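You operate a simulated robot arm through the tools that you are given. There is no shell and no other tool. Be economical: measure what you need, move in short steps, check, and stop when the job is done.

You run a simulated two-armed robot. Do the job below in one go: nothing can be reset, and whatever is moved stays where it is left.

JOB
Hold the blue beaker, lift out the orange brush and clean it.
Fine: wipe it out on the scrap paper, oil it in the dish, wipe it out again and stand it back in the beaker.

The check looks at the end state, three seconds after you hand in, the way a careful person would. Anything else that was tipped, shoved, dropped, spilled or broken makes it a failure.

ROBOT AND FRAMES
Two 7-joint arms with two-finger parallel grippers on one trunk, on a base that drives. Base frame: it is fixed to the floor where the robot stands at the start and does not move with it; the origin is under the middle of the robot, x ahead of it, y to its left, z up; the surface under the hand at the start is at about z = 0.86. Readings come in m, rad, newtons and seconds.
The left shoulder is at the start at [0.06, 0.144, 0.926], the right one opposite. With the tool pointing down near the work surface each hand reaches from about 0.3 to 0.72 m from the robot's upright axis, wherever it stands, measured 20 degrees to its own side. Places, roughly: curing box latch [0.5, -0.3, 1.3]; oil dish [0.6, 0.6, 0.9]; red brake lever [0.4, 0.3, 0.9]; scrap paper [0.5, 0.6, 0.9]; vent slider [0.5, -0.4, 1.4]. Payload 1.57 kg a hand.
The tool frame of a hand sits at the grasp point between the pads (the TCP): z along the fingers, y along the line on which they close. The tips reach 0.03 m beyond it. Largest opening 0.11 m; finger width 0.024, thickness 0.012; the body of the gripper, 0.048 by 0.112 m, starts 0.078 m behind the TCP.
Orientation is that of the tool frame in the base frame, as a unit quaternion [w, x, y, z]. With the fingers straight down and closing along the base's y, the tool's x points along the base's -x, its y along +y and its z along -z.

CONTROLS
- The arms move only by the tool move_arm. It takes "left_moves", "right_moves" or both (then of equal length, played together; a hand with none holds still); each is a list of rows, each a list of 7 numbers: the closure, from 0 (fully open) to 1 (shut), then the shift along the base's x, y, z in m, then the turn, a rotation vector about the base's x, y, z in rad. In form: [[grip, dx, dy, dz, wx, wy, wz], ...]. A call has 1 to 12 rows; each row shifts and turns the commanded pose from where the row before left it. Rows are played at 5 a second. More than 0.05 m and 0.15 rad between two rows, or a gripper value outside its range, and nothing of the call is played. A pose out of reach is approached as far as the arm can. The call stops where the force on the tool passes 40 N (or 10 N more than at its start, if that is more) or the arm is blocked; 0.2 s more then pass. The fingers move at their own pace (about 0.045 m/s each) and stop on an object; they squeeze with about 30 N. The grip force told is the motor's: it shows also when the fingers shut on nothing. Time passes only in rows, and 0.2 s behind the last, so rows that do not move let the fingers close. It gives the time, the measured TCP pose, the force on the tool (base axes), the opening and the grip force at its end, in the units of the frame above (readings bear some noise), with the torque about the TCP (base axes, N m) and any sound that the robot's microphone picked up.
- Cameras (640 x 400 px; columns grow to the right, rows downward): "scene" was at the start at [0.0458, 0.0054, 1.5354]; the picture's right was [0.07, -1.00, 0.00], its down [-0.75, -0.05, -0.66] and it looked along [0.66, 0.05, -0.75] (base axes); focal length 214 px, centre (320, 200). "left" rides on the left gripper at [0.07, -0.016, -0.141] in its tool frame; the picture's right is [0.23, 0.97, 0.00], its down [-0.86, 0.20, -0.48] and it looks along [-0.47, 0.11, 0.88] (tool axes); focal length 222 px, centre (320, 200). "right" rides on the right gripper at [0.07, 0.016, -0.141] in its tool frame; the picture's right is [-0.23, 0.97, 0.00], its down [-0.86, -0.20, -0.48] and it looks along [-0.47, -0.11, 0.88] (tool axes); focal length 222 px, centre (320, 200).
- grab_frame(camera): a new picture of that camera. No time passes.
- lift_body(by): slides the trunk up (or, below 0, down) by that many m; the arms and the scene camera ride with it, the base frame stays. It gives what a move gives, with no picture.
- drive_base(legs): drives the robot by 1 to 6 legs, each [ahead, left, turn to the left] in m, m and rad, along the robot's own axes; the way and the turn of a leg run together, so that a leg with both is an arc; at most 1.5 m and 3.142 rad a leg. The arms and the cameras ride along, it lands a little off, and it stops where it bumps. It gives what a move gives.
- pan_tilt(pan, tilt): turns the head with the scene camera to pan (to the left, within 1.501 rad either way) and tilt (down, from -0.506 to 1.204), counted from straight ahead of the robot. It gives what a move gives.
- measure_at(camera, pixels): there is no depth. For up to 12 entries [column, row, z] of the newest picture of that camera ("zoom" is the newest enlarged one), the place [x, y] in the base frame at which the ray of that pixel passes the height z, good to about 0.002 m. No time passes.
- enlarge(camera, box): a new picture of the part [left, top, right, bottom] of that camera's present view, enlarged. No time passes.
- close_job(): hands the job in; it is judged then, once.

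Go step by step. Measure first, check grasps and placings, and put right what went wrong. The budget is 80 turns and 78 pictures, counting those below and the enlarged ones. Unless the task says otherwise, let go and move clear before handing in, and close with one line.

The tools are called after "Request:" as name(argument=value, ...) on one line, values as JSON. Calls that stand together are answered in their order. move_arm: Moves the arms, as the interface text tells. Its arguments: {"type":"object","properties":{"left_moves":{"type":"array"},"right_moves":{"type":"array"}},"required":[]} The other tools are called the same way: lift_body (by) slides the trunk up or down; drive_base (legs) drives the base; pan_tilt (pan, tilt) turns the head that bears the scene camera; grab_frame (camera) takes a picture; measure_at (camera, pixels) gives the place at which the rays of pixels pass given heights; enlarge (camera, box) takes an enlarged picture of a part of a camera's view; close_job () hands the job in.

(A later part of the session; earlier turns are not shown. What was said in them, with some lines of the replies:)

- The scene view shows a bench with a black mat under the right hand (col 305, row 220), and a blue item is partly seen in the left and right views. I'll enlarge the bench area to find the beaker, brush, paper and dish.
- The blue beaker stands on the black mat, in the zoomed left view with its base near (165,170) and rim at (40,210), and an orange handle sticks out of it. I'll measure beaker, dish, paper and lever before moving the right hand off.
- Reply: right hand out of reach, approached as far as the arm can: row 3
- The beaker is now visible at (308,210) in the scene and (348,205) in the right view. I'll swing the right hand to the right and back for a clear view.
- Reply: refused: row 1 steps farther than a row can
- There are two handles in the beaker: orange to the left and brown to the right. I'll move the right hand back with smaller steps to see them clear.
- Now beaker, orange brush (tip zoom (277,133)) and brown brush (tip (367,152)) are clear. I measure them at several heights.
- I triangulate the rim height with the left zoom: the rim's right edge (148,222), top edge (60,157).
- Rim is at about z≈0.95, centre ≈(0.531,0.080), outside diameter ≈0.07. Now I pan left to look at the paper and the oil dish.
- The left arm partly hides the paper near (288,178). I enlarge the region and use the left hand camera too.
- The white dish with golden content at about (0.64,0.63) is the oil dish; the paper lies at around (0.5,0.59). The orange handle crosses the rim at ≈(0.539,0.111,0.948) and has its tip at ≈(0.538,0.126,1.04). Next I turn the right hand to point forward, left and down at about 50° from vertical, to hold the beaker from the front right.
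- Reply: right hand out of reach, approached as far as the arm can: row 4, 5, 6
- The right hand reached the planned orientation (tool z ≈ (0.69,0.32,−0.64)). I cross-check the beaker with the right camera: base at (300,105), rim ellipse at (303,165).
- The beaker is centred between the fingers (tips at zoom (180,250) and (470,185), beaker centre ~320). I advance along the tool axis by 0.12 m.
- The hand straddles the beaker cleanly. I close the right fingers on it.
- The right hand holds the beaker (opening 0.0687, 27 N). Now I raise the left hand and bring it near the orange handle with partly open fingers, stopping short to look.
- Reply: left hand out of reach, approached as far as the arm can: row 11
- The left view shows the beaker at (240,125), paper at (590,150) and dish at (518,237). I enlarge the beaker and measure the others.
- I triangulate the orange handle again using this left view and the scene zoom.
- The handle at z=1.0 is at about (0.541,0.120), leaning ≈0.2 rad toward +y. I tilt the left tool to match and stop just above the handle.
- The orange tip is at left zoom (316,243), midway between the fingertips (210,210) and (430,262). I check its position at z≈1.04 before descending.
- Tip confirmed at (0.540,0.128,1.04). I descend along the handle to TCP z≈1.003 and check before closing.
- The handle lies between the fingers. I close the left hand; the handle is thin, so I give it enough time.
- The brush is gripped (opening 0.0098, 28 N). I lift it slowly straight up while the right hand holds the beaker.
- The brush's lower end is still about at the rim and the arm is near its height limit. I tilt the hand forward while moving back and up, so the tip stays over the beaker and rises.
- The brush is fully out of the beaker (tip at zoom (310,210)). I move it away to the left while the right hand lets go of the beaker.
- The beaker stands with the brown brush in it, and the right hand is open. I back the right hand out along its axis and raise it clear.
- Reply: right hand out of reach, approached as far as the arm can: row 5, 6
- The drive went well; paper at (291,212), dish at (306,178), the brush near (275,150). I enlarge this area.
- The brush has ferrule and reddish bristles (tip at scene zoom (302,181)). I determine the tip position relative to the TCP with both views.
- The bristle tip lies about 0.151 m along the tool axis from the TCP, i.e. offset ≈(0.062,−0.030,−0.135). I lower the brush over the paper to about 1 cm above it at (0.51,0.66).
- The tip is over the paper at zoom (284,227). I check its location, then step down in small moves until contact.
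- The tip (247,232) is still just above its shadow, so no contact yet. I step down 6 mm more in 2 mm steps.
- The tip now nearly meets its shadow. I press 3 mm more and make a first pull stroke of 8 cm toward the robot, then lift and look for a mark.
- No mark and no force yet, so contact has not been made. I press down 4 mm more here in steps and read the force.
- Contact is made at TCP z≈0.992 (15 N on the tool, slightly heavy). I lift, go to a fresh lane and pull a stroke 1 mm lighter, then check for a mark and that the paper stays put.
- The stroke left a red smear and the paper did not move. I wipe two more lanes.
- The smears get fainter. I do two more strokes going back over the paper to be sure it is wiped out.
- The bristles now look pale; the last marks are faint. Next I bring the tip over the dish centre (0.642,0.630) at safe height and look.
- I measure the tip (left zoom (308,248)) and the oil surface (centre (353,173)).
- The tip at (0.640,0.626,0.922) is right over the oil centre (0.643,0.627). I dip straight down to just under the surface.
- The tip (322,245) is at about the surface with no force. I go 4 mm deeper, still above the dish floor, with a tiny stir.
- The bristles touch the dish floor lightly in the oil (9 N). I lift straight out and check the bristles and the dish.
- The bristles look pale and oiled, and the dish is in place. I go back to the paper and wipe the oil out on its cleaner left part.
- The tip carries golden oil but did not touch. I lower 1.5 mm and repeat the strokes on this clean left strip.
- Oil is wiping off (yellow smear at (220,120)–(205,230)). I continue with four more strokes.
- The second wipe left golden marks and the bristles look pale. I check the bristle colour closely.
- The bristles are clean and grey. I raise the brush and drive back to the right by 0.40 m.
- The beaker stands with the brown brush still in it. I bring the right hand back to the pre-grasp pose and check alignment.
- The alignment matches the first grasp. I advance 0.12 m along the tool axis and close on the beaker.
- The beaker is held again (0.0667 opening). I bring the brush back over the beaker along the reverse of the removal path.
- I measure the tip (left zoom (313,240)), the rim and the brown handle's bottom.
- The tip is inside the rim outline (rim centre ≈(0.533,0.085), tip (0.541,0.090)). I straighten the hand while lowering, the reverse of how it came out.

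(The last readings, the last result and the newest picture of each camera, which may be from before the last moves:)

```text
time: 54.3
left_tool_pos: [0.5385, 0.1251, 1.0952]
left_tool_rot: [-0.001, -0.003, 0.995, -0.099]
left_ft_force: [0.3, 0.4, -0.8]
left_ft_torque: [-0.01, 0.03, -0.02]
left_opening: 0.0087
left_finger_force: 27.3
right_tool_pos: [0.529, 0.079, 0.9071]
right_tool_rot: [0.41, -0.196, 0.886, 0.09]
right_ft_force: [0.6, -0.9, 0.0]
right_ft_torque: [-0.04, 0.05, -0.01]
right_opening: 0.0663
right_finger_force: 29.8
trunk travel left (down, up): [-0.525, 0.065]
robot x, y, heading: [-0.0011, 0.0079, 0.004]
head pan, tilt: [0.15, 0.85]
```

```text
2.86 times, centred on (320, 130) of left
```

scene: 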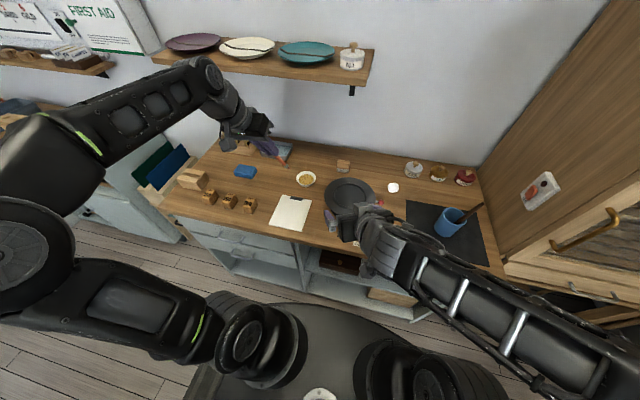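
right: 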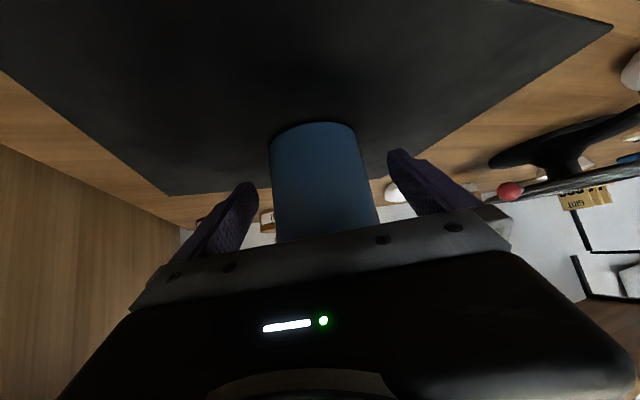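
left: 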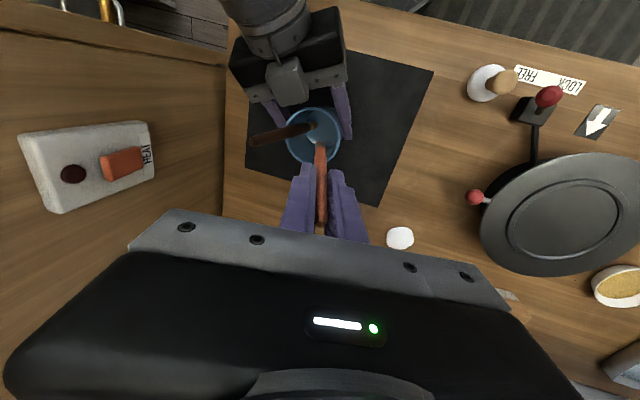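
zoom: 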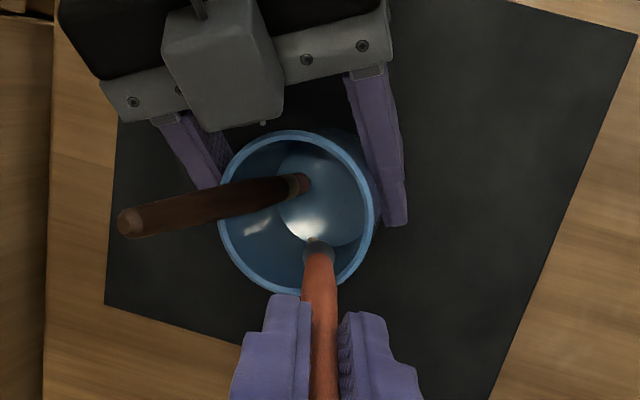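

The tip (left zoom (312,238)) is inside the rim. I lower 4 cm with a small shift toward the beaker's centre.

Request:
move_arm(left_moves=[[1, -0.003, -0.002, -0.015, 0, 0, 0], [1, 0, 0, -0.015, 0, 0, 0], [1, 0, 0, -0.015, 0, 0, 0]])

Request:
enlarge(camera="scene", box=[280, 150, 360, 230])

```text
time: 55.1
left_tool_pos: [0.5354, 0.1241, 1.0483]
left_tool_rot: [0.001, -0.001, 0.995, -0.099]
left_ft_force: [0.6, -0.2, -0.4]
left_ft_torque: [-0.02, -0.02, 0.01]
left_opening: 0.0088
left_finger_force: 27.0
right_tool_pos: [0.529, 0.0799, 0.9072]
right_tool_rot: [0.411, -0.197, 0.886, 0.091]
right_ft_force: [-1.2, -0.7, 0.8]
right_ft_torque: [-0.06, -0.01, -0.02]
right_opening: 0.0663
right_finger_force: 29.9
trunk travel left (down, up): [-0.525, 0.065]
robot x, y, heading: [-0.0021, 0.0064, 0.008]
head pan, tilt: [0.15, 0.85]
```

```text
5.00 times, centred on (320, 190) of scene
```

zoom: 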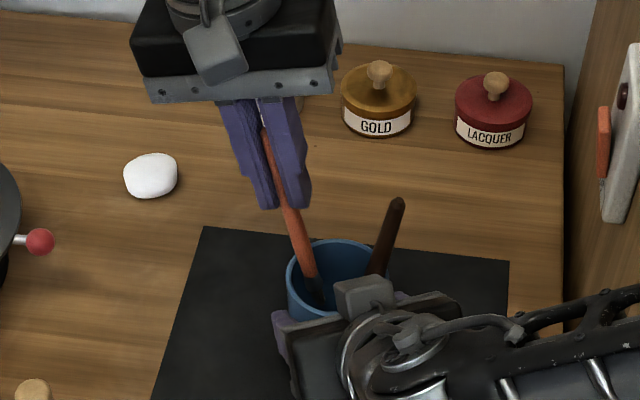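

No force; the brush is going in cleanly. I lower it further until near the floor of the beaker.

Request:
move_arm(left_moves=[[1, 0, -0.002, -0.015, 0, 0, 0], [1, 0, -0.002, -0.013, 0, 0, 0], [1, 0, 0, -0.006, 0, 0, 0], [1, 0, 0, 0, 0, 0, 0]])

```text
time: 56.1
left_tool_pos: [0.5352, 0.1186, 1.0134]
left_tool_rot: [0.0, -0.001, 0.995, -0.099]
left_ft_force: [0.3, -1.0, 0.7]
left_ft_torque: [0.0, -0.01, -0.01]
left_opening: 0.0087
left_finger_force: 27.5
right_tool_pos: [0.5296, 0.0794, 0.9064]
right_tool_rot: [0.41, -0.197, 0.886, 0.091]
right_ft_force: [-0.6, -0.1, 1.4]
right_ft_torque: [-0.11, 0.0, -0.06]
right_opening: 0.0664
right_finger_force: 29.8
trunk travel left (down, up): [-0.525, 0.065]
robot x, y, heading: [0.0005, 0.007, 0.006]
head pan, tilt: [0.15, 0.85]
```

Still free. A few more millimetres down in small steps.

Request:
move_arm(left_moves=[[1, 0, 0, -0.003, 0, 0, 0], [1, 0, 0, -0.002, 0, 0, 0], [1, 0, 0, -0.002, 0, 0, 0], [1, 0, 0, 0, 0, 0, 0]])

Request:
enlarge(camera="scene", box=[280, 150, 360, 230])

```text
time: 57.1
left_tool_pos: [0.5346, 0.1171, 1.0091]
left_tool_rot: [0.002, -0.002, 0.995, -0.1]
left_ft_force: [-0.8, 1.9, 24.2]
left_ft_torque: [-0.17, 0.13, -0.05]
left_opening: 0.0088
left_finger_force: 27.6
right_tool_pos: [0.5288, 0.0794, 0.907]
right_tool_rot: [0.41, -0.197, 0.886, 0.09]
right_ft_force: [7.8, 1.7, -8.1]
right_ft_torque: [-0.69, -0.39, 0.14]
right_opening: 0.0664
right_finger_force: 30.4
trunk travel left (down, up): [-0.525, 0.065]
robot x, y, heading: [0.0007, 0.0048, 0.004]
head pan, tilt: [0.15, 0.85]
```

```text
5.00 times, centred on (320, 190) of scene
```

zoom: 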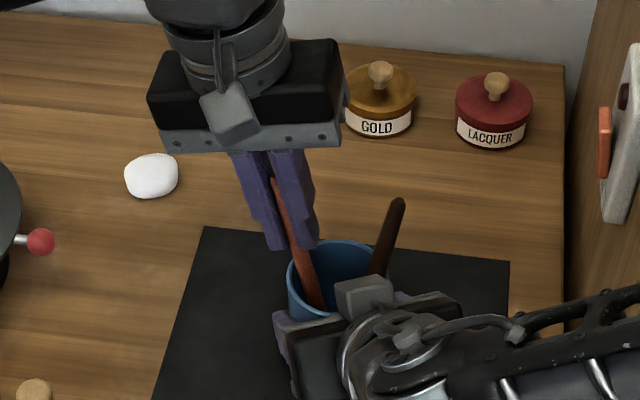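

The brush rests on the beaker floor (24 N). I ease up 2 mm, then open the left hand gently.

Request:
move_arm(left_moves=[[1, 0, 0, 0.0025, 0, 0, 0], [0.85, 0, 0, 0, 0, 0, 0], [0.7, 0, 0, 0, 0, 0, 0], [0.5, 0, 0, 0, 0, 0, 0], [0.4, 0, 0, 0, 0, 0, 0], [0.4, 0, 0, 0, 0, 0, 0]])

Request:
enlarge(camera="scene", box=[280, 150, 360, 230])

Request:
enlarge(camera="left", box=[220, 60, 420, 200])

```text
time: 58.5
left_tool_pos: [0.5353, 0.118, 1.0092]
left_tool_rot: [0.0, -0.001, 0.995, -0.1]
left_ft_force: [0.6, 0.0, 0.0]
left_ft_torque: [0.0, 0.01, 0.03]
left_opening: 0.0659
left_finger_force: 0.0
right_tool_pos: [0.5283, 0.0796, 0.9062]
right_tool_rot: [0.41, -0.197, 0.886, 0.091]
right_ft_force: [-1.5, 1.1, -0.1]
right_ft_torque: [0.0, 0.01, 0.0]
right_opening: 0.0665
right_finger_force: 30.2
trunk travel left (down, up): [-0.525, 0.065]
robot x, y, heading: [0.0005, 0.0051, 0.005]
head pan, tilt: [0.15, 0.85]
```

```text
5.00 times, centred on (320, 190) of scene
```

zoom: 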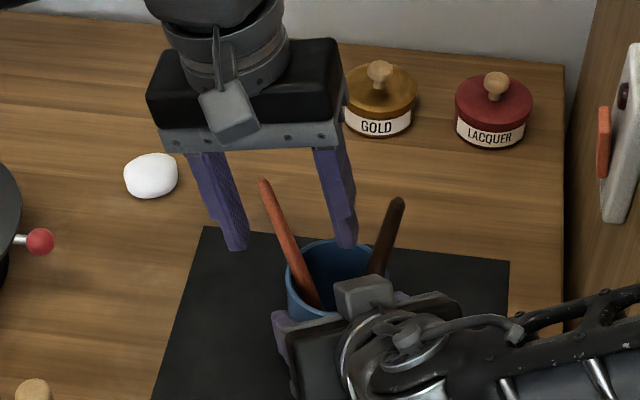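

```text
2.86 times, centred on (320, 130) of left
```

zoom: 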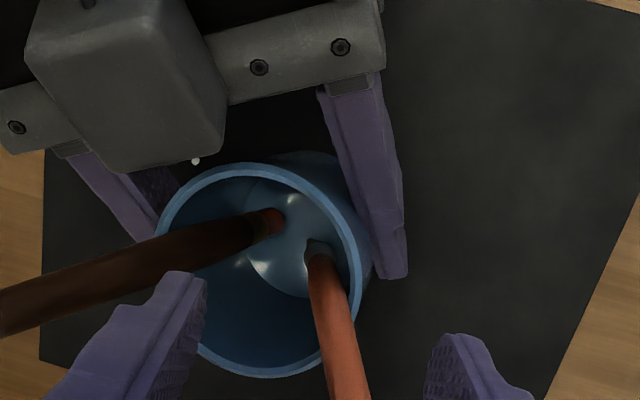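

The orange brush leans on the rim, released. I withdraw the left hand upward along its axis, then to the left.

Request:
move_arm(left_moves=[[0.4, 0, 0.008, 0.038, 0, 0, 0], [0.4, 0, 0.008, 0.038, 0, 0, 0], [0.4, -0.03, 0.03, 0, 0, 0, 0], [0.4, -0.03, 0.035, 0, 0, 0, 0], [0.4, -0.03, 0.035, 0, 0, 0, 0], [0.4, -0.03, 0.035, 0, 0, 0, 0]])

Request:
move_arm(right_moves=[[0.3, 0, 0, 0, 0, 0, 0], [0, 0, 0, 0, 0, 0, 0], [0, 0, 0, 0, 0, 0, 0], [0, 0, 0, 0, 0, 0, 0]])

Request:
enlarge(camera="scene", box=[250, 130, 370, 240])

```text
time: 59.9
left_tool_pos: [0.4146, 0.2715, 1.087]
left_tool_rot: [0.0, -0.001, 0.995, -0.099]
left_ft_force: [0.4, 0.8, -0.3]
left_ft_torque: [0.01, 0.02, 0.01]
left_opening: 0.0659
left_finger_force: 0.1
right_tool_pos: [0.5282, 0.08, 0.9059]
right_tool_rot: [0.41, -0.198, 0.886, 0.091]
right_ft_force: [-2.3, -0.5, 1.1]
right_ft_torque: [-0.14, 0.09, -0.09]
right_opening: 0.0666
right_finger_force: 30.8
trunk travel left (down, up): [-0.525, 0.065]
robot x, y, heading: [0.0007, 0.0054, -0.001]
head pan, tilt: [0.15, 0.85]
```

```text
time: 60.9
left_tool_pos: [0.4145, 0.272, 1.0878]
left_tool_rot: [0.0, 0.0, 0.995, -0.099]
left_ft_force: [0.5, 0.0, 0.5]
left_ft_torque: [0.02, -0.01, 0.04]
left_opening: 0.066
left_finger_force: 0.1
right_tool_pos: [0.5288, 0.0797, 0.9063]
right_tool_rot: [0.41, -0.197, 0.886, 0.091]
right_ft_force: [0.1, 0.0, -0.7]
right_ft_torque: [-0.01, 0.03, 0.0]
right_opening: 0.1101
right_finger_force: 0.0
trunk travel left (down, up): [-0.525, 0.065]
robot x, y, heading: [0.0025, 0.0113, 0.002]
head pan, tilt: [0.15, 0.85]
```

```text
3.64 times, centred on (310, 185) of scene
```

zoom: 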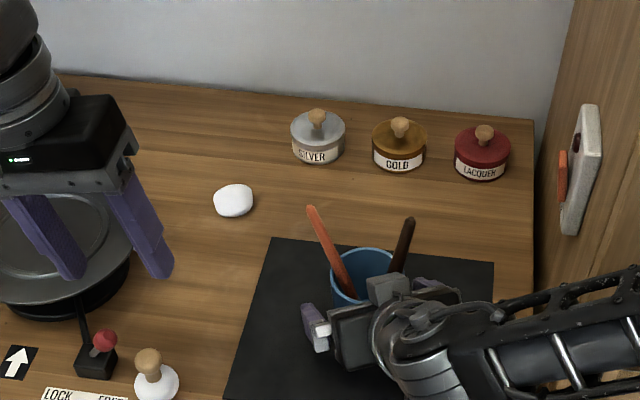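

Both brushes stand in the beaker and the right hand is open. I back the right hand out along its axis and check the whole bench.

Request:
move_arm(right_moves=[[0, -0.0278, -0.0128, 0.0257, 0, 0, 0], [0, -0.0278, -0.0128, 0.0257, 0, 0, 0], [0, -0.0278, -0.0128, 0.0257, 0, 0, 0], [0, -0.03, -0.025, 0.025, 0, 0, 0], [0, -0.02, -0.035, 0.02, 0, 0, 0], [0, 0, -0.045, 0, 0, 0, 0]])

Request:
enlarge(camera="scene", box=[130, 110, 390, 270])

Request:
enlarge(camera="left", box=[160, 0, 640, 300])

```text
time: 62.3
left_tool_pos: [0.4161, 0.2713, 1.0862]
left_tool_rot: [0.0, -0.001, 0.995, -0.098]
left_ft_force: [0.3, 0.0, 0.6]
left_ft_torque: [-0.03, 0.01, -0.01]
left_opening: 0.0658
left_finger_force: 0.0
right_tool_pos: [0.4368, -0.0439, 1.0514]
right_tool_rot: [0.41, -0.197, 0.886, 0.093]
right_ft_force: [0.2, -0.1, -0.3]
right_ft_torque: [0.03, 0.03, 0.05]
right_opening: 0.11
right_finger_force: 0.0
right hand out of reach, approached as far as the arm can: row 4, 5, 6
trunk travel left (down, up): [-0.525, 0.065]
robot x, y, heading: [0.0008, 0.0084, -0.001]
head pan, tilt: [0.15, 0.85]
```

```text
2.46 times, centred on (260, 190) of scene
```

zoom: 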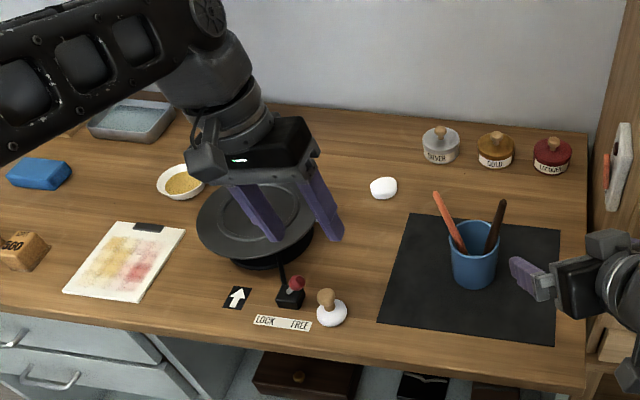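

```text
1.33 times, centred on (400, 150) of left
```

zoom: 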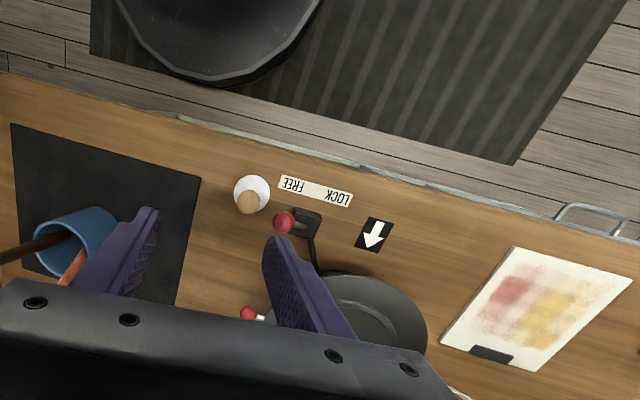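

The beaker is upright on its mat with both brushes in it. The dish, paper, lever and jars are where they were, and both hands are clear, so I hand the job in.

Request:
close_job()

```text
The job is handed in.
```

I wiped the orange brush out on the scrap paper, oiled it in the dish, wiped it out again and stood it back in the blue beaker; its bristles looked clean, and I saw nothing else tipped or shoved.
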